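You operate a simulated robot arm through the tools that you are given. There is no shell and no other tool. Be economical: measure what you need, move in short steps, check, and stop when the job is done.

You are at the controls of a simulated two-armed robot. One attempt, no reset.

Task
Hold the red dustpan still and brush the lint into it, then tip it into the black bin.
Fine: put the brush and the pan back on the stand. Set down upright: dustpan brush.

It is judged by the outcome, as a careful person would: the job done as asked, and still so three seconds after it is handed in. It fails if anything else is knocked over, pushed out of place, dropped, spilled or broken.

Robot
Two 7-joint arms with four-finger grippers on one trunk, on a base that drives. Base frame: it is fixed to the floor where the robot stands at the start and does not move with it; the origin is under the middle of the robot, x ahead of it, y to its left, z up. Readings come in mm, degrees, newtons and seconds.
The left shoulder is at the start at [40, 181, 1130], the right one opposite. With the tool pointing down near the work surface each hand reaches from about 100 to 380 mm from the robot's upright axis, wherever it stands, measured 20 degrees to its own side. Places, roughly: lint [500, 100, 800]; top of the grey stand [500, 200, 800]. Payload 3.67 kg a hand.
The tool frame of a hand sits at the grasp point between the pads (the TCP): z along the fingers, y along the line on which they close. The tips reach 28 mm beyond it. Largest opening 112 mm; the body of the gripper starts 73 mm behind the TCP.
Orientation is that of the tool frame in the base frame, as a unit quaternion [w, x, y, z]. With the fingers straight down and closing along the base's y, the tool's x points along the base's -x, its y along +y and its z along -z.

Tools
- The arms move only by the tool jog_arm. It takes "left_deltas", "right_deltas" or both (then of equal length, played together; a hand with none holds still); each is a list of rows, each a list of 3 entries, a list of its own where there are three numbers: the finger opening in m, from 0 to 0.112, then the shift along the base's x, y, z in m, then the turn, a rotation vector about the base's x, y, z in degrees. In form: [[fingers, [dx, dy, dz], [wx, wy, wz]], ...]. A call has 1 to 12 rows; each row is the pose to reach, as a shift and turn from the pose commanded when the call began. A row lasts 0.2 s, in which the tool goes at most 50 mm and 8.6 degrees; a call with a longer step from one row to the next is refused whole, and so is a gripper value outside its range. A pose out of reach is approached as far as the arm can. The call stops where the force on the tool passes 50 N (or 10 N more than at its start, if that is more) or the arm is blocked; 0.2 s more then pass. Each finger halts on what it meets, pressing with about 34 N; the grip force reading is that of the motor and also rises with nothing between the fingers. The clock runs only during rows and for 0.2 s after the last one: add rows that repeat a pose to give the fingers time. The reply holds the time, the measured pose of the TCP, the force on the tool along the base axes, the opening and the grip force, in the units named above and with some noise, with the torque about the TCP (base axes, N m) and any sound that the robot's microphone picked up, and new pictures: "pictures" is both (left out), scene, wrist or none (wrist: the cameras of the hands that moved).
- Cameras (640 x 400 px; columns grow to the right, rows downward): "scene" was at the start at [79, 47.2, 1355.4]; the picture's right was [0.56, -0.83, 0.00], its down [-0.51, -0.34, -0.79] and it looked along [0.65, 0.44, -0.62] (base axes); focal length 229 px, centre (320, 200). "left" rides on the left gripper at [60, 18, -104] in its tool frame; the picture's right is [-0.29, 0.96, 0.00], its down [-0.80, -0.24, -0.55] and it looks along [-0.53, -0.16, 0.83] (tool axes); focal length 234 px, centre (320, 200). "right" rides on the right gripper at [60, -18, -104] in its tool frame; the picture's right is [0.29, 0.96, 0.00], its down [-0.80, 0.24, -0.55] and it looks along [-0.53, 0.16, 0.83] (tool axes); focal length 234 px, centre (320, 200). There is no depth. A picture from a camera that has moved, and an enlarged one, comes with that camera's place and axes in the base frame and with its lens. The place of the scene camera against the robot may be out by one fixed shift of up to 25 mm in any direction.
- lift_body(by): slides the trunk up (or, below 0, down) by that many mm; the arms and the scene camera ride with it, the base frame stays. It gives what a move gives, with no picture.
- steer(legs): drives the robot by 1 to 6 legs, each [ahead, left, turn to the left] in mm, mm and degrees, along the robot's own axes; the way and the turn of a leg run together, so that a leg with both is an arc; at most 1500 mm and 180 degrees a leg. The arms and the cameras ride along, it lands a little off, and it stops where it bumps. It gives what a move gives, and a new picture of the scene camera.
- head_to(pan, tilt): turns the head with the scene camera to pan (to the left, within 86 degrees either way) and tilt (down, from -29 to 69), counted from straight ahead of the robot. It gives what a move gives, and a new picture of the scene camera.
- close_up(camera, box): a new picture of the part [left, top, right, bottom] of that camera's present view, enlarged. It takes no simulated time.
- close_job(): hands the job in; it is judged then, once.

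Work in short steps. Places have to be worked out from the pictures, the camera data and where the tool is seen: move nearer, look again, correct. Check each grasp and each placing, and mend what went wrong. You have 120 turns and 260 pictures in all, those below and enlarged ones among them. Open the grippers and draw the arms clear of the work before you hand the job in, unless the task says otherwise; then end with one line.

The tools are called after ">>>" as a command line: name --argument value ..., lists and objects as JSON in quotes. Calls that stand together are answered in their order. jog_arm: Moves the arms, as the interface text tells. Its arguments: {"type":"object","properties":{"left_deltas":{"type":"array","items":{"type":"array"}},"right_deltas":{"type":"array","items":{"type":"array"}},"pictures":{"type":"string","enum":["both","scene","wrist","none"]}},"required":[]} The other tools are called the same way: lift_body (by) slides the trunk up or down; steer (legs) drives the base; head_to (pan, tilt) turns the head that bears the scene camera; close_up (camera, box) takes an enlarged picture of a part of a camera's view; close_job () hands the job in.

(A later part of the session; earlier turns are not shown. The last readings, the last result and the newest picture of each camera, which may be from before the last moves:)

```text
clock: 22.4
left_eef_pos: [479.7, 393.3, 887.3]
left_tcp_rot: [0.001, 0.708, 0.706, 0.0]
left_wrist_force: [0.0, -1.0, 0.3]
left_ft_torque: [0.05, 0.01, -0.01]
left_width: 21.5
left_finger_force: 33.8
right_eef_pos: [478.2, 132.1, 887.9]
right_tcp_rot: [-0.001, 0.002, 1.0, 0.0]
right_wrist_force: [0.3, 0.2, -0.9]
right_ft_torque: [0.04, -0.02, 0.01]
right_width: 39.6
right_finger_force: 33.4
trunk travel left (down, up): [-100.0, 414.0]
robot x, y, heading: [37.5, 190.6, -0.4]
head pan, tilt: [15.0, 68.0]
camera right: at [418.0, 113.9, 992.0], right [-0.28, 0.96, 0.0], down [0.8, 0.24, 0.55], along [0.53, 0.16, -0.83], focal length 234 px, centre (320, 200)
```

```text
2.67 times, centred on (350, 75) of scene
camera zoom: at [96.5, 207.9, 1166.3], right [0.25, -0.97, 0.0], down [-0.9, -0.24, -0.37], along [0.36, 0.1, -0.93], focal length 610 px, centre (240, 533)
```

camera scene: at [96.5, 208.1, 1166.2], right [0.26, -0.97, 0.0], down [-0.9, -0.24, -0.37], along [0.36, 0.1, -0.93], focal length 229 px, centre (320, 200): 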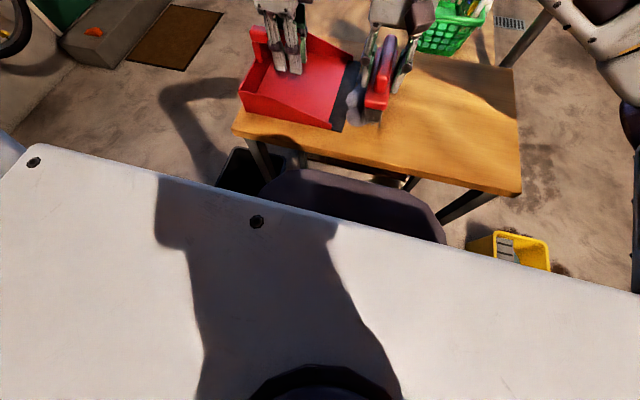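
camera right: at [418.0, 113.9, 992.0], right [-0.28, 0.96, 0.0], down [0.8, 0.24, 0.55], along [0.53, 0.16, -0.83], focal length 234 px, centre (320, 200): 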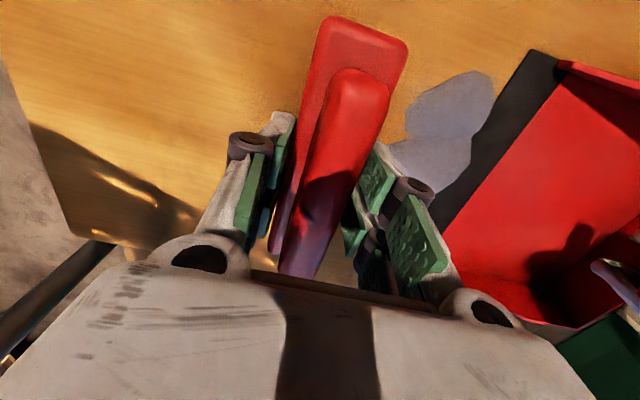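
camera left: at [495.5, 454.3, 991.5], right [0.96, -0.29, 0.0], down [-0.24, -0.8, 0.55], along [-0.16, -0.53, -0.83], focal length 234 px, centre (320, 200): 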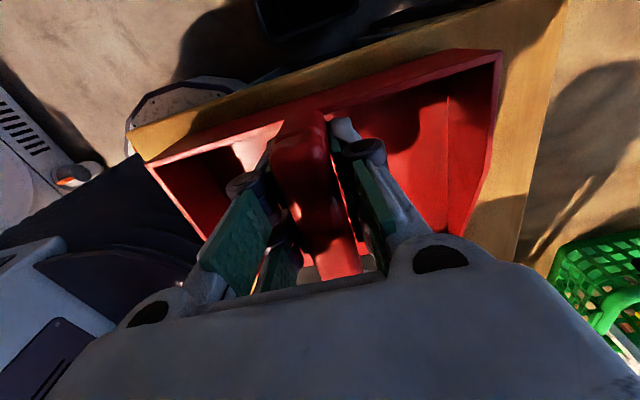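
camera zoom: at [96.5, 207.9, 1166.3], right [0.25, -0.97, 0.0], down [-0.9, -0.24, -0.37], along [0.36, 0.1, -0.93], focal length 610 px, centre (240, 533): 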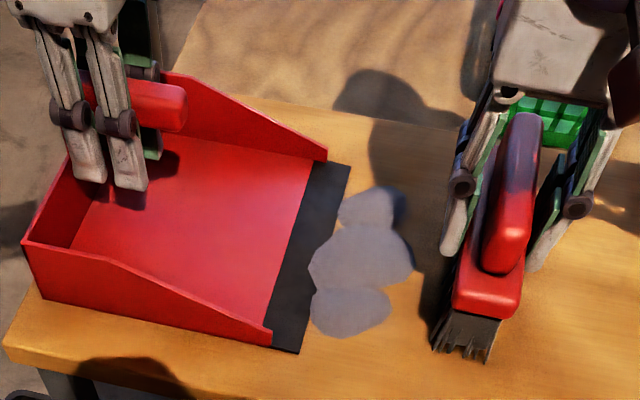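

The lint is neatly in front of the brush again. I sweep with a slight press (−2 mm) up to the lip and partly onto it.

>>> jog_arm --right_deltas '[[0.0, [0.001, 0.003, -0.002], [0, 0, 0]], [0.0, [0.001, 0.012, -0.002], [0, 0, 0]], [0.0, [0.001, 0.021, -0.002], [0, 0, 0]], [0.0, [0.001, 0.03, -0.002], [0, 0, 0]], [0.0, [0.001, 0.039, -0.002], [0, 0, 0]], [0.0, [0.001, 0.048, -0.002], [0, 0, 0]], [0.0, [0.001, 0.057, -0.002], [0, 0, 0]], [0.0, [0.001, 0.066, -0.002], [0, 0, 0]], [0.0, [0.001, 0.075, -0.002], [0, 0, 0]], [0.0, [0.001, 0.084, -0.002], [0, 0, 0]]]' --pictures "wrist"

>>> close_up --camera "scene" --box '[230, 0, 470, 150]'

```text
clock: 24.6
left_eef_pos: [477.2, 391.5, 888.0]
left_tcp_rot: [0.001, 0.708, 0.706, 0.001]
left_wrist_force: [1.2, 0.5, 0.4]
left_ft_torque: [0.07, 0.0, 0.03]
left_width: 21.3
left_finger_force: 34.2
right_eef_pos: [479.7, 214.9, 885.4]
right_tcp_rot: [0.002, 0.003, 1.0, 0.001]
right_wrist_force: [0.2, -9.2, 27.2]
right_ft_torque: [-0.35, 0.03, 0.04]
right_width: 39.9
right_finger_force: 33.9
trunk travel left (down, up): [-100.0, 414.0]
robot x, y, heading: [34.3, 196.5, -0.4]
head pan, tilt: [15.0, 68.0]
camera right: at [419.0, 197.4, 990.0], right [-0.28, 0.96, 0.0], down [0.8, 0.24, 0.56], along [0.53, 0.16, -0.83], focal length 234 px, centre (320, 200)
```

right: 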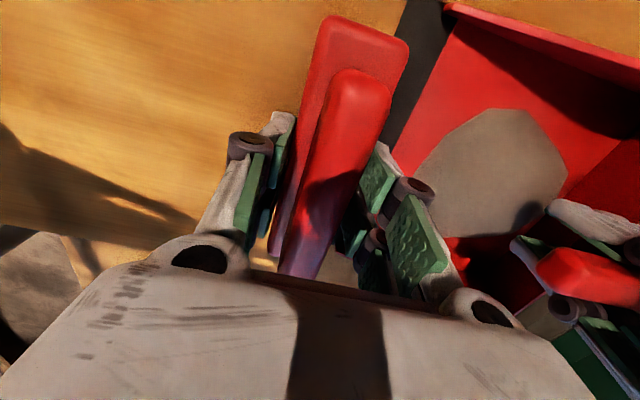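

```text
2.67 times, centred on (350, 75) of scene
camera zoom: at [94.8, 207.1, 1166.4], right [0.25, -0.97, 0.0], down [-0.9, -0.24, -0.38], along [0.36, 0.1, -0.93], focal length 610 px, centre (240, 533)
```

zoom: 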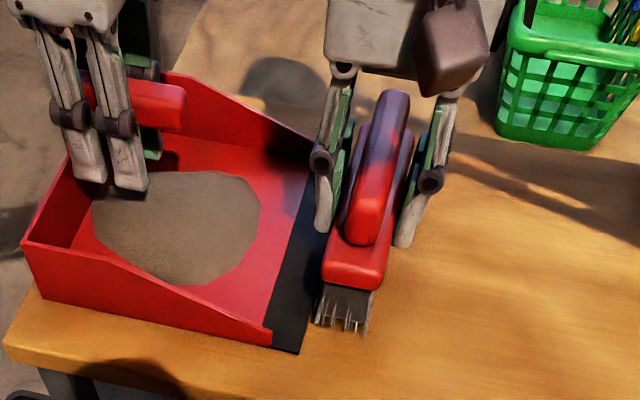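

The lint now shows as a pile inside the pan. I lift the brush and look for anything left on the table or lip.

>>> jog_arm --right_deltas '[[0.0, [0, 0, 0.03], [0, 0, 0]], [0.0, [0, -0.03, 0.06], [0, 0, 0]], [0.0, [0, -0.07, 0.07], [0, 0, 0]], [0.0, [0, -0.115, 0.07], [0, 0, 0]], [0.0, [0, -0.16, 0.07], [0, 0, 0]], [0.0, [0, -0.2, 0.07], [0, 0, 0]], [0.0, [0, -0.237, 0.06], [0, 0, 0]], [0.0, [0, -0.237, 0.04], [0, 0, 0]]]' --pictures "wrist"

>>> close_up --camera "scene" --box '[230, 20, 550, 200]'

```text
clock: 26.4
left_eef_pos: [479.1, 393.3, 888.2]
left_tcp_rot: [0.0, 0.709, 0.706, 0.0]
left_wrist_force: [0.3, -1.5, 0.2]
left_ft_torque: [0.04, 0.06, -0.05]
left_width: 21.3
left_finger_force: 34.3
right_eef_pos: [479.7, -22.6, 924.2]
right_tcp_rot: [0.001, 0.002, 1.0, 0.0]
right_wrist_force: [-0.1, -0.5, -1.1]
right_ft_torque: [-0.01, 0.0, 0.0]
right_width: 39.6
right_finger_force: 34.1
trunk travel left (down, up): [-100.0, 414.0]
robot x, y, heading: [34.0, 194.8, -0.4]
head pan, tilt: [15.0, 68.0]
camera right: at [418.9, -40.2, 1029.1], right [-0.28, 0.96, 0.0], down [0.8, 0.24, 0.55], along [0.53, 0.16, -0.83], focal length 234 px, centre (320, 200)
```

right: 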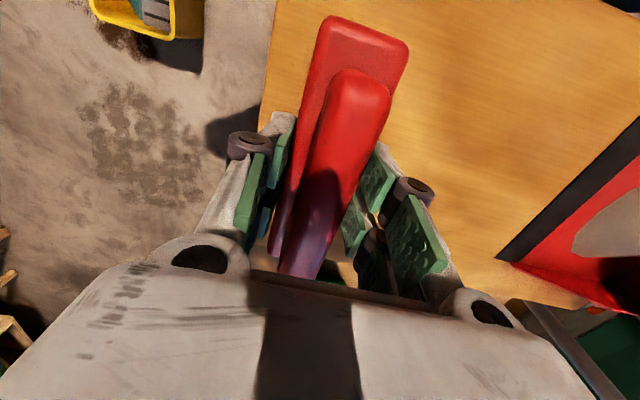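

```text
2.00 times, centred on (390, 110) of scene
camera zoom: at [96.7, 208.0, 1166.2], right [0.26, -0.97, 0.0], down [-0.9, -0.24, -0.37], along [0.36, 0.1, -0.93], focal length 458 px, centre (180, 380)
```

zoom: 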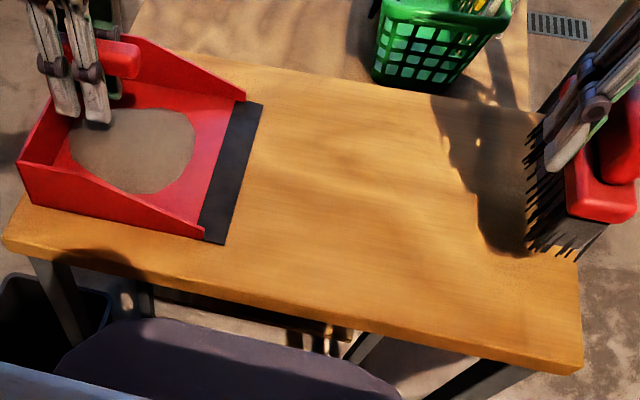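

The table is clean and all the lint is in the pan. I set the brush down at its original spot and release it.

>>> jog_arm --right_deltas '[[0.0, [0, 0, -0.015], [0, 0, 0]], [0.0, [0, 0, -0.03], [0, 0, 0]], [0.0, [0, 0, -0.0365], [0, 0, 0]], [0.0, [0, 0, -0.0365], [0, 0, 0]], [0.055, [0, 0, -0.0365], [0, 0, 0]], [0.07, [0, 0, -0.0365], [0, 0, 0]], [0.07, [0, 0, -0.0365], [0, 0, 0]], [0.07, [0, 0, -0.01], [0, 0, 0]], [0.07, [0, 0, 0.03], [0, 0, 0]], [0.07, [0, -0.02, 0.07], [0, 0, 0]], [0.07, [-0.02, -0.05, 0.11], [0, 0, 0]]]' --pictures "wrist"

>>> close_up --camera "scene" --box '[400, 20, 600, 200]'

```text
refused: row 11 steps farther than a row can; nothing moved
```

```text
2.22 times, centred on (500, 110) of scene
camera zoom: at [96.7, 208.0, 1166.2], right [0.26, -0.97, 0.0], down [-0.9, -0.24, -0.37], along [0.36, 0.1, -0.93], focal length 508 px, centre (-80, 400)
```

zoom: 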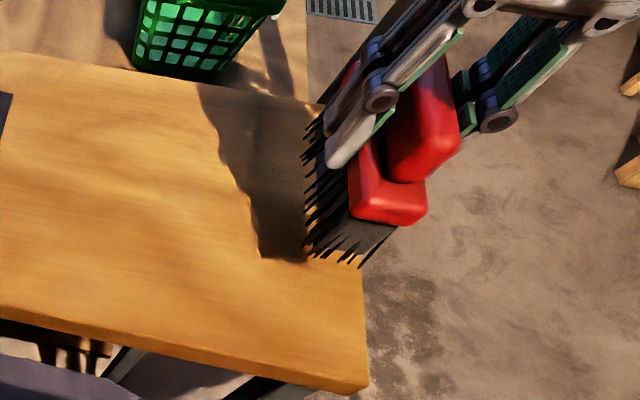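

The last row was too long. I retry with a smaller retreat, setting the brush 15 mm further onto the table.

>>> jog_arm --right_deltas '[[0.0, [0, 0.015, -0.015], [0, 0, 0]], [0.0, [0, 0.015, -0.03], [0, 0, 0]], [0.0, [0, 0.015, -0.0365], [0, 0, 0]], [0.0, [0, 0.015, -0.0365], [0, 0, 0]], [0.055, [0, 0.015, -0.0365], [0, 0, 0]], [0.07, [0, 0.015, -0.0365], [0, 0, 0]], [0.07, [0, 0.015, -0.0365], [0, 0, 0]], [0.07, [0, 0.015, -0.01], [0, 0, 0]], [0.07, [0, 0.015, 0.03], [0, 0, 0]], [0.07, [0, 0, 0.07], [0, 0, 0]], [0.07, [-0.01, -0.02, 0.11], [0, 0, 0]]]' --pictures "wrist"

>>> close_up --camera "scene" --box '[400, 20, 600, 200]'

```text
clock: 28.8
left_eef_pos: [478.5, 394.9, 889.3]
left_tcp_rot: [0.0, 0.709, 0.706, 0.002]
left_wrist_force: [0.2, 0.0, -0.6]
left_ft_torque: [0.05, -0.01, -0.01]
left_width: 21.2
left_finger_force: 33.9
right_eef_pos: [468.0, -38.4, 1034.2]
right_tcp_rot: [0.0, 0.003, 1.0, 0.0]
right_wrist_force: [-0.3, -0.2, 0.3]
right_ft_torque: [0.0, -0.04, 0.01]
right_width: 70.0
right_finger_force: 0.0
trunk travel left (down, up): [-100.0, 414.0]
robot x, y, heading: [32.6, 194.1, -0.3]
head pan, tilt: [15.0, 68.0]
camera right: at [408.4, -57.3, 1139.2], right [-0.28, 0.96, 0.0], down [0.8, 0.24, 0.55], along [0.53, 0.16, -0.83], focal length 234 px, centre (320, 200)
```

right: 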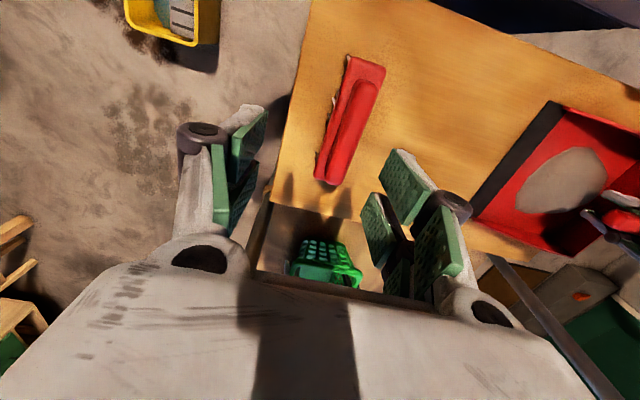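

```text
2.22 times, centred on (500, 110) of scene
camera zoom: at [95.3, 207.9, 1166.3], right [0.26, -0.97, 0.0], down [-0.9, -0.24, -0.38], along [0.36, 0.1, -0.93], focal length 508 px, centre (-80, 400)
```

zoom: 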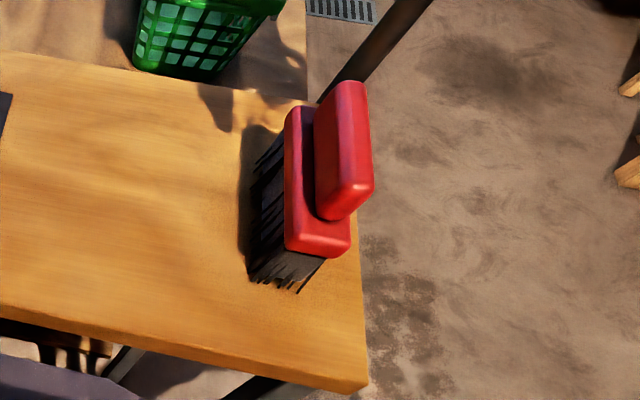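

The brush stands upright, well on the table. Next I shift the left grip forward to y≈360, nearer the pan's balance point, before lifting.

>>> jog_arm --left_deltas '[[0.05, [0, 0, 0], [0, 0, 0]], [0.05, [0, 0, 0], [0, 0, 0]], [0.05, [0, -0.018, 0], [0, 0, 0]], [0.05, [0, -0.035, 0], [0, 0, 0]], [0.05, [0, -0.035, 0], [0, 0, 0]], [0.0, [0, -0.035, 0], [0, 0, 0]], [0.0, [0, -0.035, 0], [0, 0, 0]], [0.0, [0, -0.035, 0], [0, 0, 0]]]' --pictures "wrist"

```text
clock: 30.6
left_eef_pos: [478.9, 361.8, 888.7]
left_tcp_rot: [-0.001, 0.709, 0.706, 0.0]
left_wrist_force: [-0.3, -0.4, -0.2]
left_ft_torque: [0.01, 0.01, 0.0]
left_width: 19.9
left_finger_force: 34.2
right_eef_pos: [469.4, -39.7, 1033.3]
right_tcp_rot: [-0.001, 0.001, 1.0, -0.001]
right_wrist_force: [-0.3, 0.2, -0.7]
right_ft_torque: [-0.01, 0.02, -0.01]
right_width: 69.8
right_finger_force: 0.1
trunk travel left (down, up): [-100.0, 414.0]
robot x, y, heading: [35.2, 193.8, -0.3]
head pan, tilt: [15.0, 68.0]
camera left: at [495.6, 421.5, 992.4], right [0.96, -0.29, 0.0], down [-0.24, -0.8, 0.55], along [-0.16, -0.53, -0.83], focal length 234 px, centre (320, 200)
```

left: 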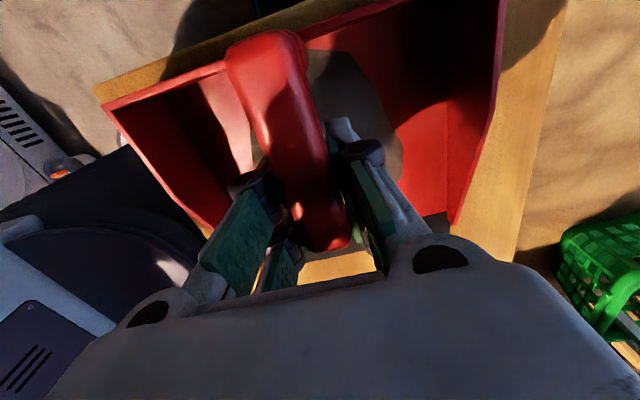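

Re-gripped. I lift the pan 60 mm slowly with a slight lip-up tilt so the lint stays in, and check for slip.

>>> jog_arm --left_deltas '[[0.0, [0, 0, 0.008], [0, 0, 0]], [0.0, [0, 0, 0.016], [0, 0, 0]], [0.0, [0, 0, 0.026], [-2, 0, 0]], [0.0, [0, 0, 0.036], [-4, 0, 0]], [0.0, [0, 0, 0.048], [-6, 0, 0]], [0.0, [0, 0, 0.06], [-8, 0, 0]]]' --pictures "both"

```text
clock: 32.0
left_eef_pos: [478.7, 360.2, 949.2]
left_tcp_rot: [0.05, 0.707, 0.704, -0.05]
left_wrist_force: [0.0, -1.2, -0.6]
left_ft_torque: [0.01, 0.02, 0.02]
left_width: 19.8
left_finger_force: 34.5
right_eef_pos: [469.9, -39.3, 1034.2]
right_tcp_rot: [-0.001, 0.002, 1.0, 0.001]
right_wrist_force: [0.6, -0.2, 0.1]
right_ft_torque: [-0.01, -0.01, 0.02]
right_width: 70.2
right_finger_force: 0.1
trunk travel left (down, up): [-100.0, 414.0]
robot x, y, heading: [34.1, 197.3, -0.1]
head pan, tilt: [15.0, 68.0]
camera scene: at [96.4, 208.1, 1166.2], right [0.26, -0.97, 0.0], down [-0.9, -0.24, -0.37], along [0.36, 0.1, -0.93], focal length 229 px, centre (320, 200)
camera left: at [495.8, 434.3, 1043.4], right [0.96, -0.29, 0.04], down [-0.24, -0.71, 0.66], along [-0.16, -0.64, -0.75], focal length 234 px, centre (320, 200)
```

scene: 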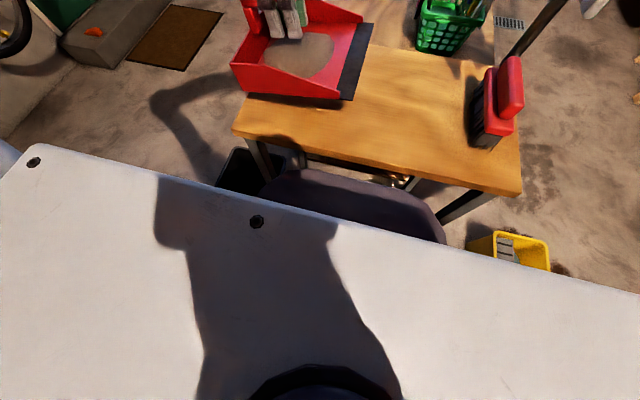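
left: 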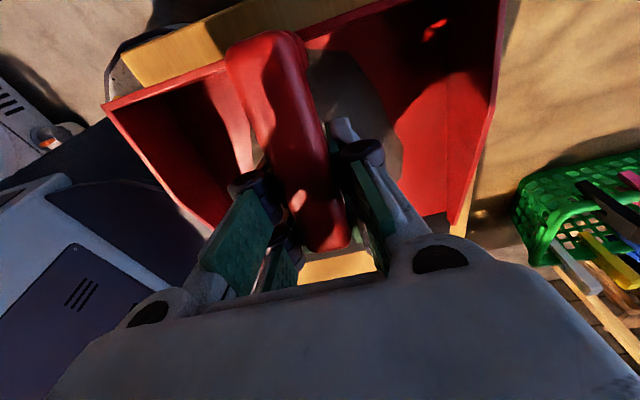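

No slip, and the lint stays in. Next I carry the pan left to above the bin while yawing it −90° so the lip faces the robot and the wrist stays clear of the table.

>>> jog_arm --left_deltas '[[0.0, [0, 0.01, 0.02], [0, 0, 0]], [0.0, [0, 0.03, 0.04], [0, 0, -5]], [0.0, [0, 0.055, 0.04], [0, 0, -12]], [0.0, [0, 0.08, 0.04], [0, 0, -20]], [0.0, [0, 0.105, 0.04], [0, 0, -28]], [0.0, [0, 0.13, 0.04], [0, 0, -36]], [0.0, [0, 0.155, 0.04], [0, 0, -44]], [0.0, [0, 0.18, 0.04], [0, 0, -52]], [0.0, [0, 0.205, 0.04], [0, 0, -60]], [0.0, [0, 0.225, 0.04], [0, 0, -68]], [0.0, [0, 0.24, 0.04], [0, 0, -76]], [0.0, [0, 0.25, 0.04], [0, 0, -82]]]' --pictures "both"

>>> head_to --pan 50 --tilt 55

```text
clock: 34.6
left_eef_pos: [479.3, 610.0, 988.9]
left_tcp_rot: [0.005, 0.995, 0.066, -0.07]
left_wrist_force: [-0.1, 0.3, -1.6]
left_ft_torque: [0.0, -0.02, 0.0]
left_width: 19.9
left_finger_force: 34.2
right_eef_pos: [470.1, -38.6, 1035.1]
right_tcp_rot: [0.0, 0.002, 1.0, 0.0]
right_wrist_force: [0.4, -0.7, -0.1]
right_ft_torque: [0.03, -0.02, 0.01]
right_width: 69.8
right_finger_force: 0.1
trunk travel left (down, up): [-100.0, 414.0]
robot x, y, heading: [37.0, 193.8, -0.1]
head pan, tilt: [15.0, 68.0]
camera scene: at [96.5, 208.1, 1166.2], right [0.26, -0.97, 0.0], down [-0.9, -0.24, -0.37], along [0.36, 0.1, -0.93], focal length 229 px, centre (320, 200)
camera left: at [553.7, 602.3, 1083.9], right [-0.16, -0.99, 0.04], down [-0.74, 0.14, 0.66], along [-0.66, 0.07, -0.75], focal length 234 px, centre (320, 200)
```

scene: 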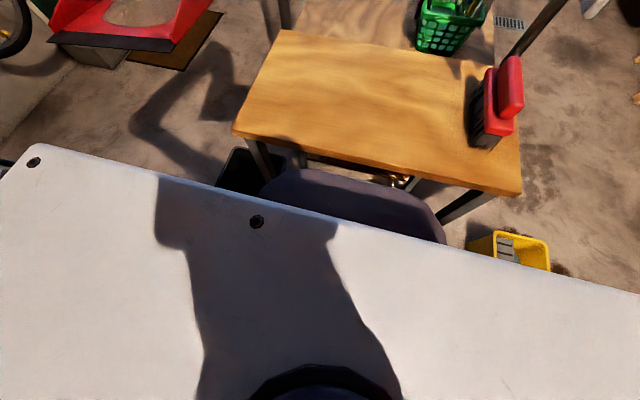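
left: 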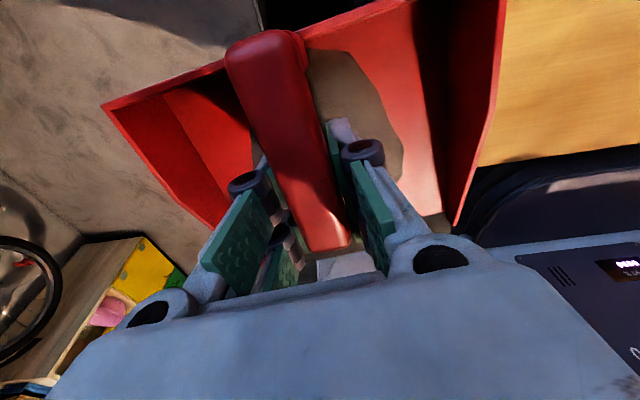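

```text
clock: 35.6
left_eef_pos: [479.3, 609.4, 990.2]
left_tcp_rot: [0.005, 0.995, 0.068, -0.069]
left_wrist_force: [0.1, 0.3, -1.3]
left_ft_torque: [0.0, -0.02, 0.01]
left_width: 19.7
left_finger_force: 34.0
right_eef_pos: [470.1, -39.2, 1033.9]
right_tcp_rot: [0.0, 0.001, 1.0, 0.0]
right_wrist_force: [-0.2, 0.3, 0.1]
right_ft_torque: [-0.01, 0.02, -0.01]
right_width: 70.0
right_finger_force: 0.0
trunk travel left (down, up): [-100.0, 414.0]
robot x, y, heading: [36.2, 192.8, 0.2]
head pan, tilt: [50.0, 55.0]
camera scene: at [88.1, 248.5, 1180.9], right [0.76, -0.65, 0.0], down [-0.53, -0.63, -0.57], along [0.37, 0.44, -0.82], focal length 229 px, centre (320, 200)
```

scene: 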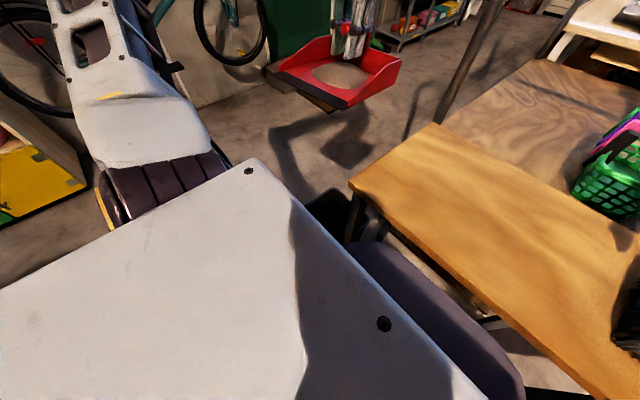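

Everything is moving cleanly. I zoom to re-measure the bin opening.

>>> close_up --camera "scene" --box '[240, 20, 440, 260]'

>>> lift_body --by -90

```text
1.67 times, centred on (340, 140) of scene
camera zoom: at [88.1, 248.5, 1180.9], right [0.76, -0.65, 0.0], down [-0.53, -0.63, -0.57], along [0.37, 0.44, -0.82], focal length 381 px, centre (287, 300)
```

zoom: 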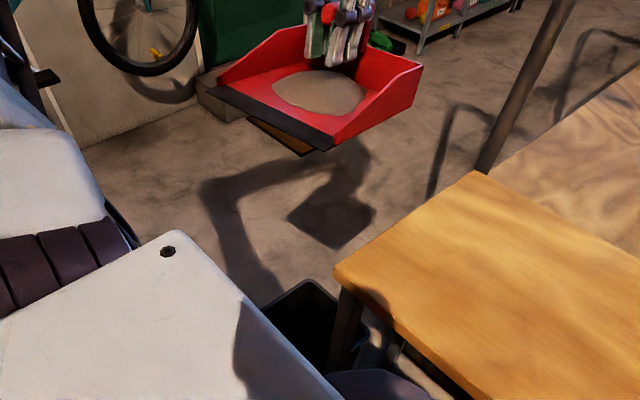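

```text
clock: 36.8
left_eef_pos: [480.0, 610.1, 901.0]
left_tcp_rot: [0.005, 0.995, 0.068, -0.07]
left_wrist_force: [-0.2, -0.3, -0.9]
left_ft_torque: [0.0, -0.03, -0.01]
left_width: 19.8
left_finger_force: 33.9
right_eef_pos: [469.7, -39.6, 945.7]
right_tcp_rot: [0.0, 0.002, 1.0, 0.0]
right_wrist_force: [-0.1, 0.0, 0.6]
right_ft_torque: [-0.01, -0.02, 0.02]
right_width: 70.3
right_finger_force: 0.0
trunk travel left (down, up): [-10.0, 504.0]
robot x, y, heading: [34.9, 196.4, -0.3]
head pan, tilt: [50.0, 55.0]
```

The bin opening is confirmed at x≈380–618, y≈500–742, rim z≈273. I lower the pan level by 240 mm over it.

>>> jog_arm --left_deltas '[[0.0, [0, 0.002, -0.02], [0, 0, 0]], [0.0, [0, 0.004, -0.045], [0, 0, 0]], [0.0, [0, 0.006, -0.07], [0, 0, 0]], [0.0, [0, 0.008, -0.095], [0, 0, -2]], [0.0, [0, 0.01, -0.12], [0, 0, -4]], [0.0, [0, 0.01, -0.145], [0, 0, -6]], [0.0, [0, 0.01, -0.17], [0, 0, -8]], [0.0, [0, 0.01, -0.195], [0, 0, -8]], [0.0, [0, 0.01, -0.22], [0, 0, -8]], [0.0, [0, 0.01, -0.24], [0, 0, -8]]]' --pictures "both"

```text
clock: 39.0
left_eef_pos: [481.0, 619.9, 659.4]
left_tcp_rot: [0.0, 0.998, -0.003, -0.07]
left_wrist_force: [0.1, 0.1, -1.5]
left_ft_torque: [-0.01, 0.0, -0.01]
left_width: 19.8
left_finger_force: 34.0
right_eef_pos: [470.4, -39.7, 945.6]
right_tcp_rot: [0.0, 0.001, 1.0, 0.0]
right_wrist_force: [0.0, 0.0, -0.1]
right_ft_torque: [0.02, -0.02, 0.03]
right_width: 69.8
right_finger_force: 0.1
trunk travel left (down, up): [-10.0, 504.0]
robot x, y, heading: [38.1, 193.8, -0.2]
head pan, tilt: [50.0, 55.0]
camera scene: at [88.2, 248.7, 1091.8], right [0.76, -0.65, 0.0], down [-0.53, -0.63, -0.57], along [0.37, 0.44, -0.82], focal length 229 px, centre (320, 200)
camera left: at [552.7, 601.4, 753.9], right [-0.29, -0.96, 0.04], down [-0.71, 0.24, 0.66], along [-0.64, 0.16, -0.75], focal length 234 px, centre (320, 200)
```

scene: 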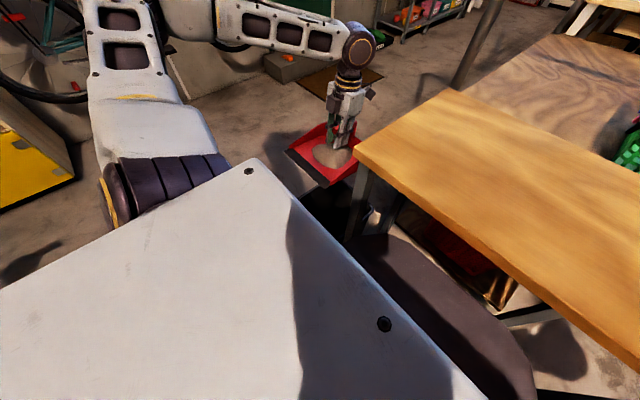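
left: 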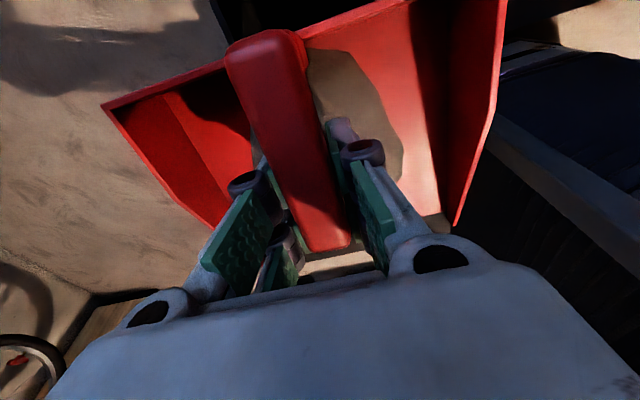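

The pan is over the bin. I shift it +50 mm in x (so the lip starts well inside the rim) and lower 70 mm before tipping.

>>> jog_arm --left_deltas '[[0.0, [0.012, 0, -0.015], [0, 0, 0]], [0.0, [0.025, 0, -0.03], [0, 0, 0]], [0.0, [0.038, 0, -0.05], [0, 0, 0]], [0.0, [0.05, 0, -0.07], [0, 0, 0]]]' --pictures "scene"

```text
clock: 40.0
left_eef_pos: [531.3, 619.7, 589.7]
left_tcp_rot: [0.001, 0.998, -0.002, -0.07]
left_wrist_force: [0.4, 0.6, -1.0]
left_ft_torque: [0.0, 0.02, 0.03]
left_width: 19.7
left_finger_force: 34.7
right_eef_pos: [470.2, -38.8, 944.1]
right_tcp_rot: [0.0, 0.001, 1.0, 0.0]
right_wrist_force: [-0.2, -0.4, -1.1]
right_ft_torque: [-0.03, 0.01, -0.01]
right_width: 70.0
right_finger_force: 0.0
trunk travel left (down, up): [-10.0, 504.0]
robot x, y, heading: [36.9, 193.6, -0.3]
head pan, tilt: [50.0, 55.0]
camera scene: at [88.4, 248.6, 1091.8], right [0.76, -0.65, 0.0], down [-0.53, -0.63, -0.57], along [0.37, 0.44, -0.82], focal length 229 px, centre (320, 200)
```

scene: 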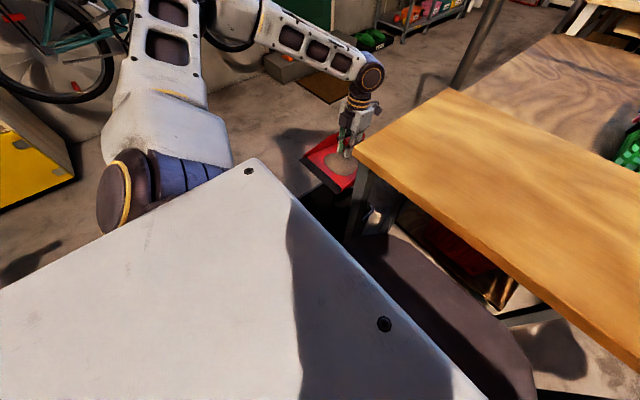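

Reach is fine. I begin tipping about −y in slow steps.

>>> jog_arm --left_deltas '[[0.0, [0, 0, 0], [0, -7, 0]], [0.0, [0, 0, 0], [0, -14, 0]], [0.0, [0, 0, 0], [0, -21, 0]], [0.0, [0, 0, 0], [0, -28, 0]], [0.0, [0, 0, 0], [0, -35, 0]], [0.0, [0, 0, 0], [0, -42, 0]]]' --pictures "both"

>>> close_up --camera "scene" --box '[260, 80, 420, 240]'

```text
clock: 41.4
left_eef_pos: [530.4, 620.4, 590.7]
left_tcp_rot: [0.0, 0.956, -0.002, 0.294]
left_wrist_force: [1.2, 0.9, -0.1]
left_ft_torque: [0.0, 0.07, -0.01]
left_width: 19.7
left_finger_force: 34.2
right_eef_pos: [468.7, -37.6, 945.1]
right_tcp_rot: [0.0, 0.002, 1.0, 0.001]
right_wrist_force: [-0.4, 0.6, 0.3]
right_ft_torque: [-0.06, -0.01, -0.04]
right_width: 70.0
right_finger_force: 0.0
trunk travel left (down, up): [-10.0, 504.0]
robot x, y, heading: [32.4, 194.5, -0.5]
head pan, tilt: [50.0, 55.0]
camera scene: at [87.4, 249.1, 1091.8], right [0.76, -0.65, 0.0], down [-0.53, -0.63, -0.57], along [0.37, 0.44, -0.82], focal length 229 px, centre (320, 200)
camera left: at [519.4, 601.9, 709.8], right [-0.24, -0.96, -0.16], down [-0.97, 0.24, 0.01], along [0.03, 0.16, -0.99], focal length 234 px, centre (320, 200)
```

scene: 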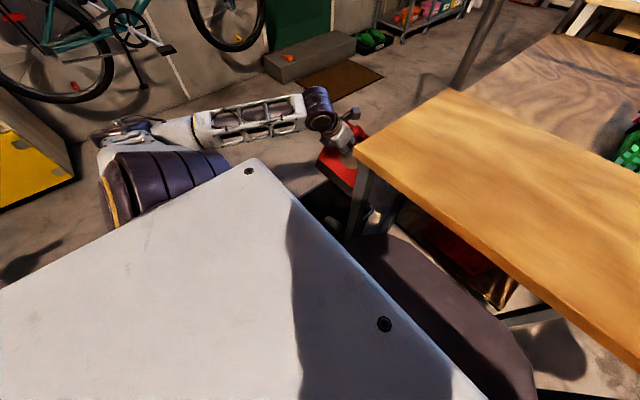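
left: 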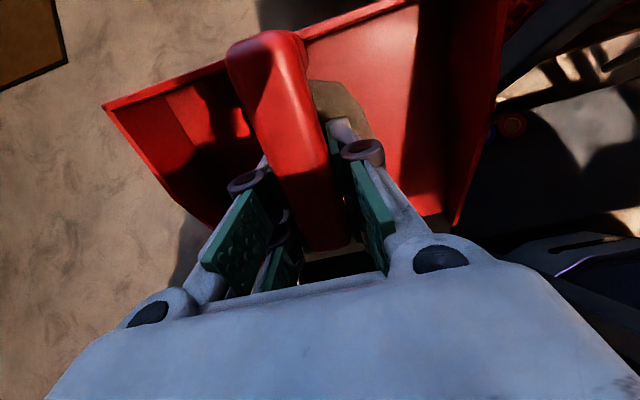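

```text
2.50 times, centred on (340, 160) of scene
camera zoom: at [87.4, 249.1, 1091.8], right [0.76, -0.65, 0.0], down [-0.53, -0.63, -0.57], along [0.37, 0.44, -0.82], focal length 572 px, centre (270, 300)
```

zoom: 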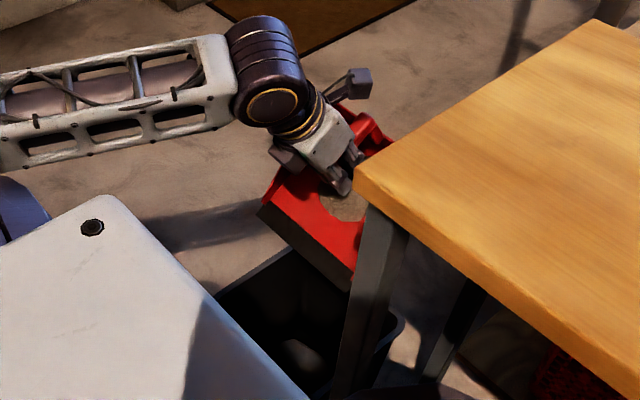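

The lint is starting to move and something pale is already in the bin. I continue tipping to about 75°.

>>> jog_arm --left_deltas '[[0.0, [0, 0, 0], [0, -7, 0]], [0.0, [-0.005, 0, 0], [0, -14, 0]], [0.0, [-0.01, 0, 0], [0, -21, 0]], [0.0, [-0.015, 0, 0], [0, -28, 0]], [0.0, [-0.02, 0, 0], [0, -35, 0]], [0.0, [-0.02, 0, 0], [0, -42, 0]], [0.0, [-0.02, 0, 0], [0, -44, 0]], [0.0, [-0.02, 0, 0], [0, -44, 0]]]' --pictures "both"

>>> close_up --camera "scene" --box '[260, 80, 420, 240]'

```text
clock: 43.2
left_eef_pos: [509.9, 619.6, 589.5]
left_tcp_rot: [-0.001, 0.777, -0.002, 0.629]
left_wrist_force: [0.0, 1.1, -1.1]
left_ft_torque: [-0.03, 0.05, -0.04]
left_width: 19.7
left_finger_force: 34.1
right_eef_pos: [468.4, -38.7, 945.2]
right_tcp_rot: [0.0, 0.002, 1.0, 0.0]
right_wrist_force: [-0.4, 0.1, -0.2]
right_ft_torque: [-0.01, -0.03, 0.01]
right_width: 70.1
right_finger_force: 0.1
trunk travel left (down, up): [-10.0, 504.0]
robot x, y, heading: [35.2, 194.3, -0.2]
head pan, tilt: [50.0, 55.0]
camera scene: at [88.0, 248.5, 1091.9], right [0.76, -0.65, 0.0], down [-0.53, -0.63, -0.57], along [0.37, 0.44, -0.82], focal length 229 px, centre (320, 200)
camera left: at [419.2, 601.2, 670.0], right [-0.06, -0.96, -0.29], down [-0.71, 0.24, -0.66], along [0.7, 0.16, -0.69], focal length 234 px, centre (320, 200)
```

scene: 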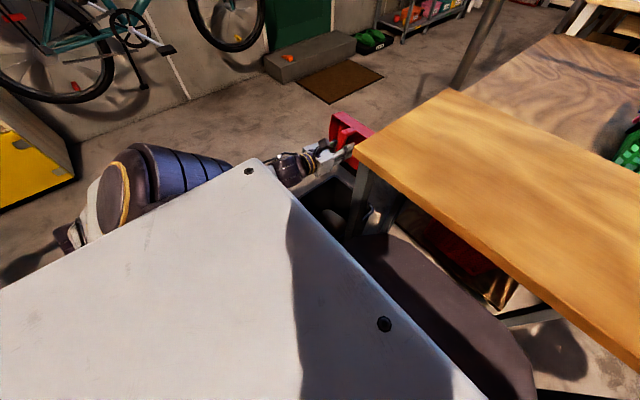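
left: 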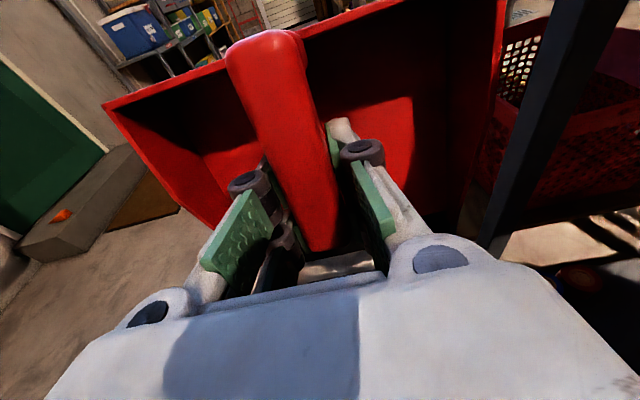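

```text
2.50 times, centred on (340, 160) of scene
camera zoom: at [88.0, 248.5, 1091.9], right [0.76, -0.65, 0.0], down [-0.53, -0.63, -0.57], along [0.37, 0.44, -0.82], focal length 572 px, centre (270, 300)
```

zoom: 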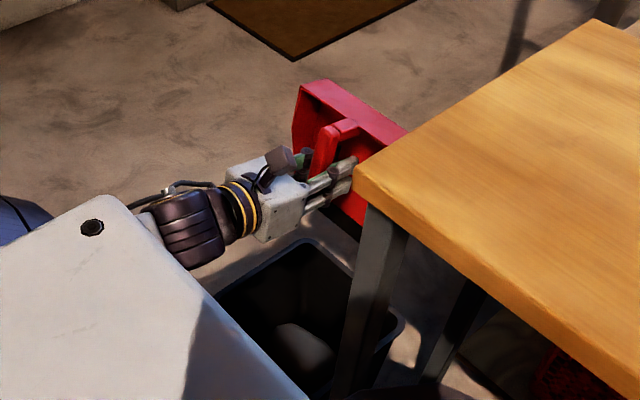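

The pan is empty and the lint is visible in the bin. I rotate the pan back to level.

>>> jog_arm --left_deltas '[[0.0, [0, 0, 0], [0, 7, 0]], [0.0, [0, 0, 0.01], [0, 15, 0]], [0.0, [0, 0, 0.02], [0, 23, 0]], [0.0, [0, 0, 0.03], [0, 31, 0]], [0.0, [0, 0, 0.04], [0, 39, 0]], [0.0, [0, 0, 0.05], [0, 47, 0]], [0.0, [0, 0, 0.06], [0, 55, 0]], [0.0, [0, 0, 0.07], [0, 63, 0]], [0.0, [0, 0, 0.08], [0, 71, 0]], [0.0, [0, 0, 0.09], [0, 78, 0]], [0.0, [0, 0, 0.11], [0, 78, 0]]]' --pictures "both"

>>> close_up --camera "scene" --box '[260, 80, 420, 240]'

```text
clock: 45.6
left_eef_pos: [509.6, 620.0, 702.3]
left_tcp_rot: [0.0, 1.0, -0.001, -0.001]
left_wrist_force: [0.2, 0.0, -1.5]
left_ft_torque: [-0.01, -0.04, 0.0]
left_width: 20.0
left_finger_force: 34.1
right_eef_pos: [470.2, -38.7, 945.0]
right_tcp_rot: [0.0, 0.002, 1.0, 0.0]
right_wrist_force: [-0.1, 0.1, 0.1]
right_ft_torque: [0.01, 0.02, 0.03]
right_width: 70.2
right_finger_force: 0.2
trunk travel left (down, up): [-10.0, 504.0]
robot x, y, heading: [31.9, 198.5, -0.2]
head pan, tilt: [50.0, 55.0]
camera scene: at [87.6, 248.5, 1091.9], right [0.76, -0.65, 0.0], down [-0.53, -0.63, -0.57], along [0.37, 0.44, -0.82], focal length 229 px, centre (320, 200)
camera left: at [568.0, 601.1, 804.7], right [-0.29, -0.96, 0.0], down [-0.8, 0.24, 0.56], along [-0.53, 0.16, -0.83], focal length 234 px, centre (320, 200)
```

scene: 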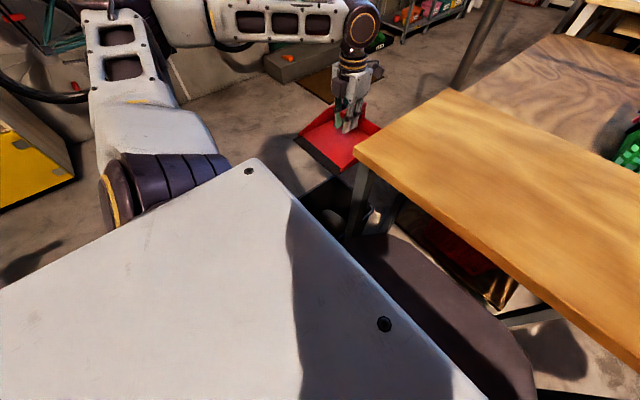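
left: 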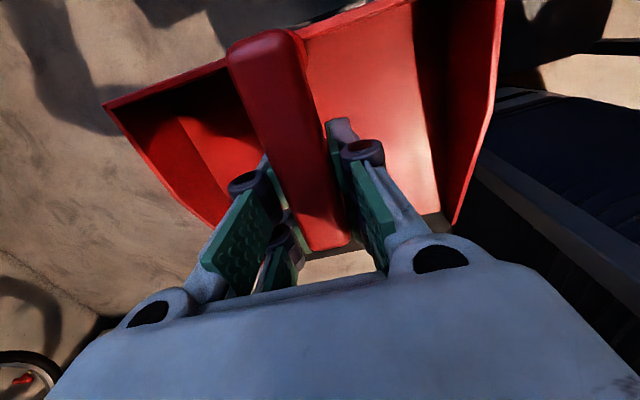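

```text
2.50 times, centred on (340, 160) of scene
camera zoom: at [87.6, 248.5, 1091.9], right [0.76, -0.65, 0.0], down [-0.53, -0.63, -0.57], along [0.37, 0.44, -0.82], focal length 572 px, centre (270, 300)
```

zoom: 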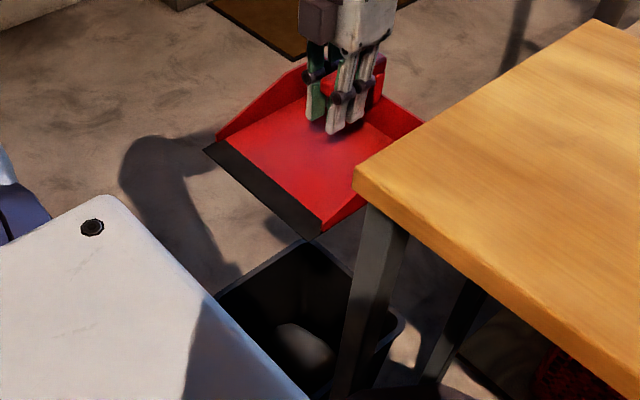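

The pan is empty and the lint is in the bin. I raise the trunk by 90, then lift the pan above table height.

>>> lift_body --by 90

>>> jog_arm --left_deltas '[[0.0, [0, 0, 0.03], [0, 0, 0]], [0.0, [-0.005, 0, 0.07], [0, 0, 0]], [0.0, [-0.01, 0, 0.11], [0, 0, 0]], [0.0, [-0.02, 0, 0.15], [0, 0, 0]], [0.0, [-0.03, 0, 0.175], [0, 0, 0]], [0.0, [-0.03, 0, 0.19], [0, 0, 0]]]' --pictures "scene"

```text
clock: 46.9
left_eef_pos: [509.9, 619.9, 790.3]
left_tcp_rot: [0.0, 1.0, -0.002, -0.001]
left_wrist_force: [0.4, 0.9, -1.5]
left_ft_torque: [0.0, 0.01, 0.0]
left_width: 19.8
left_finger_force: 34.0
right_eef_pos: [470.3, -39.7, 1033.7]
right_tcp_rot: [-0.001, 0.002, 1.0, 0.0]
right_wrist_force: [0.5, 0.4, 0.6]
right_ft_torque: [-0.04, 0.03, -0.01]
right_width: 70.1
right_finger_force: 0.1
trunk travel left (down, up): [-100.0, 414.0]
robot x, y, heading: [35.8, 192.9, 0.0]
head pan, tilt: [50.0, 55.0]
```

```text
clock: 48.3
left_eef_pos: [478.9, 620.1, 982.6]
left_tcp_rot: [-0.001, 1.0, -0.002, -0.001]
left_wrist_force: [-0.2, 0.2, -1.2]
left_ft_torque: [-0.02, 0.0, 0.0]
left_width: 19.9
left_finger_force: 34.3
right_eef_pos: [470.1, -40.2, 1034.4]
right_tcp_rot: [-0.001, 0.001, 1.0, 0.001]
right_wrist_force: [-0.2, 0.1, -0.9]
right_ft_torque: [0.02, 0.03, -0.01]
right_width: 70.4
right_finger_force: 0.0
trunk travel left (down, up): [-100.0, 414.0]
robot x, y, heading: [33.9, 194.0, -0.5]
head pan, tilt: [50.0, 55.0]
camera scene: at [88.1, 248.2, 1180.9], right [0.76, -0.65, 0.0], down [-0.53, -0.63, -0.57], along [0.37, 0.44, -0.82], focal length 229 px, centre (320, 200)
```

scene: 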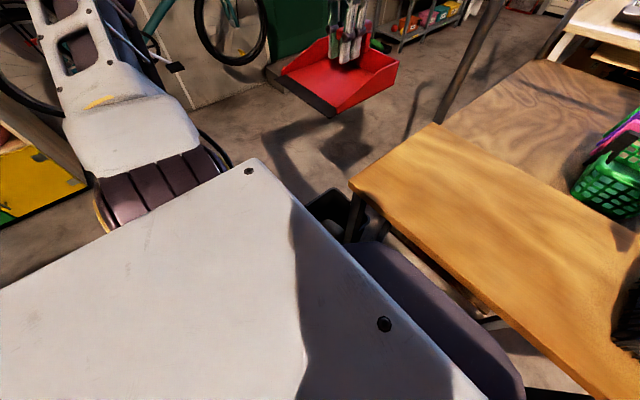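

Next I bring the pan back over the table, yawing +90° to its original heading; I set it 15 mm further in (y≈345) for margin.

>>> jog_arm --left_deltas '[[0.0, [0, -0.01, 0], [0, 0, 8]], [0.0, [0, -0.03, 0], [0, 0, 16]], [0.0, [0, -0.055, 0], [0, 0, 24]], [0.0, [0, -0.08, 0], [0, 0, 32]], [0.0, [0, -0.105, 0], [0, 0, 40]], [0.0, [0, -0.13, 0], [0, 0, 48]], [0.0, [0, -0.155, 0], [0, 0, 56]], [0.0, [0, -0.18, 0], [0, 0, 64]], [0.0, [0, -0.205, 0], [0, 0, 72]], [0.0, [0, -0.23, 0], [0, 0, 80]], [0.0, [0, -0.255, 0], [0, 0, 88]], [0.0, [0, -0.275, 0], [0, 0, 90]]]' --pictures "none"

>>> head_to --pan 15 --tilt 62

```text
clock: 50.9
left_eef_pos: [480.6, 344.6, 980.1]
left_tcp_rot: [0.0, 0.708, 0.706, -0.001]
left_wrist_force: [0.1, 0.2, -2.1]
left_ft_torque: [0.01, 0.01, -0.02]
left_width: 19.9
left_finger_force: 34.2
right_eef_pos: [470.9, -39.9, 1034.0]
right_tcp_rot: [0.0, 0.002, 1.0, 0.0]
right_wrist_force: [0.0, -0.5, -0.2]
right_ft_torque: [0.04, -0.02, -0.06]
right_width: 70.0
right_finger_force: 0.0
trunk travel left (down, up): [-100.0, 414.0]
robot x, y, heading: [33.0, 195.4, 0.0]
head pan, tilt: [50.0, 55.0]
```

```text
clock: 51.9
left_eef_pos: [480.4, 344.9, 980.2]
left_tcp_rot: [0.0, 0.709, 0.706, 0.0]
left_wrist_force: [0.3, -0.3, -1.2]
left_ft_torque: [-0.04, -0.01, -0.01]
left_width: 19.6
left_finger_force: 33.9
right_eef_pos: [469.4, -38.6, 1033.9]
right_tcp_rot: [0.0, 0.001, 1.0, 0.001]
right_wrist_force: [-0.4, 0.6, 0.0]
right_ft_torque: [0.0, 0.01, 0.01]
right_width: 70.0
right_finger_force: 0.1
trunk travel left (down, up): [-100.0, 414.0]
robot x, y, heading: [35.3, 192.3, 0.1]
head pan, tilt: [15.0, 62.0]
camera scene: at [103.7, 209.9, 1172.6], right [0.26, -0.97, 0.0], down [-0.85, -0.23, -0.47], along [0.45, 0.12, -0.88], focal length 229 px, centre (320, 200)
```

scene: 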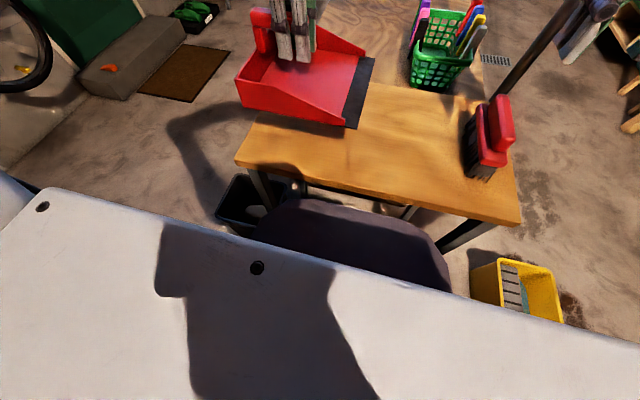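

The lint is visible in the bin. I lower the pan to just about its resting height.

>>> jog_arm --left_deltas '[[0.0, [0, 0, -0.03], [0, 0, 0]], [0.0, [0, 0, -0.055], [0, 0, 0]], [0.0, [0, 0, -0.075], [0, 0, 0]], [0.0, [0, 0, -0.085], [0, 0, 0]], [0.0, [0, 0, -0.089], [0, 0, 0]], [0.0, [0, 0, -0.0915], [0, 0, 0]], [0.0, [0, 0, -0.0915], [0, 0, 0]]]' --pictures "both"

>>> close_up --camera "scene" --box '[210, 10, 400, 180]'

```text
clock: 53.5
left_eef_pos: [479.9, 343.0, 889.9]
left_tcp_rot: [0.002, 0.708, 0.706, 0.0]
left_wrist_force: [3.7, 3.4, 14.5]
left_ft_torque: [-0.41, 0.09, 0.01]
left_width: 19.9
left_finger_force: 34.0
right_eef_pos: [468.4, -38.2, 1033.0]
right_tcp_rot: [0.0, 0.001, 1.0, 0.0]
right_wrist_force: [0.1, 0.0, 0.7]
right_ft_torque: [0.01, 0.0, -0.02]
right_width: 70.0
right_finger_force: 0.0
trunk travel left (down, up): [-100.0, 414.0]
robot x, y, heading: [35.8, 192.4, 0.0]
head pan, tilt: [15.0, 62.0]
camera scene: at [103.1, 210.0, 1172.8], right [0.26, -0.97, 0.0], down [-0.85, -0.23, -0.47], along [0.45, 0.12, -0.88], focal length 229 px, centre (320, 200)
camera left: at [496.5, 404.2, 993.4], right [0.96, -0.29, 0.0], down [-0.24, -0.8, 0.55], along [-0.16, -0.53, -0.83], focal length 234 px, centre (320, 200)
```

scene: 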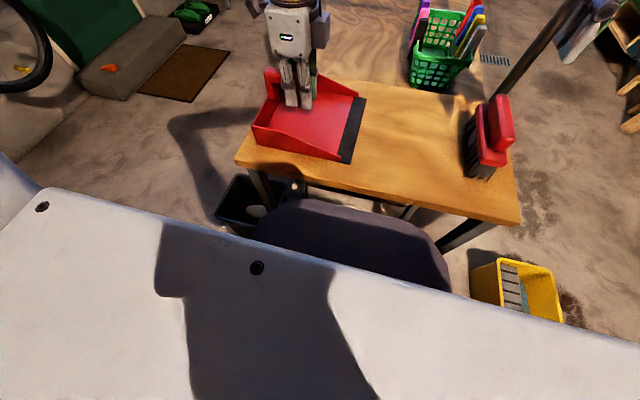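
left: 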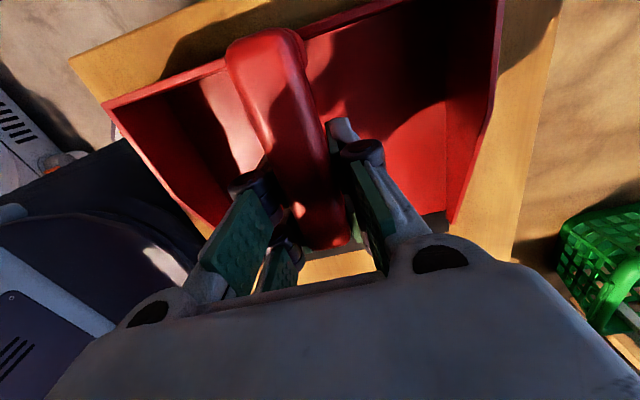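

```text
2.35 times, centred on (305, 95) of scene
camera zoom: at [103.1, 210.0, 1172.8], right [0.26, -0.97, 0.0], down [-0.85, -0.23, -0.47], along [0.45, 0.12, -0.88], focal length 538 px, centre (355, 447)
```

zoom: 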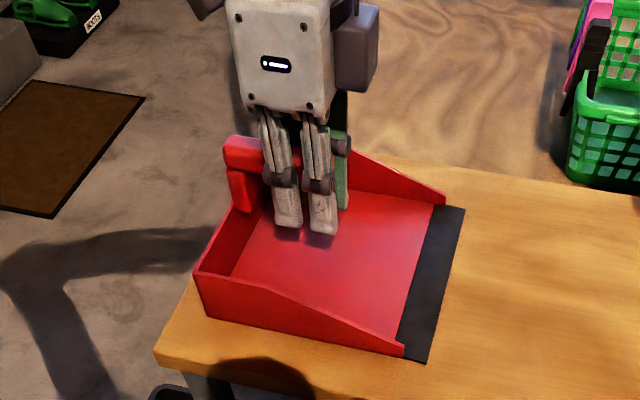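

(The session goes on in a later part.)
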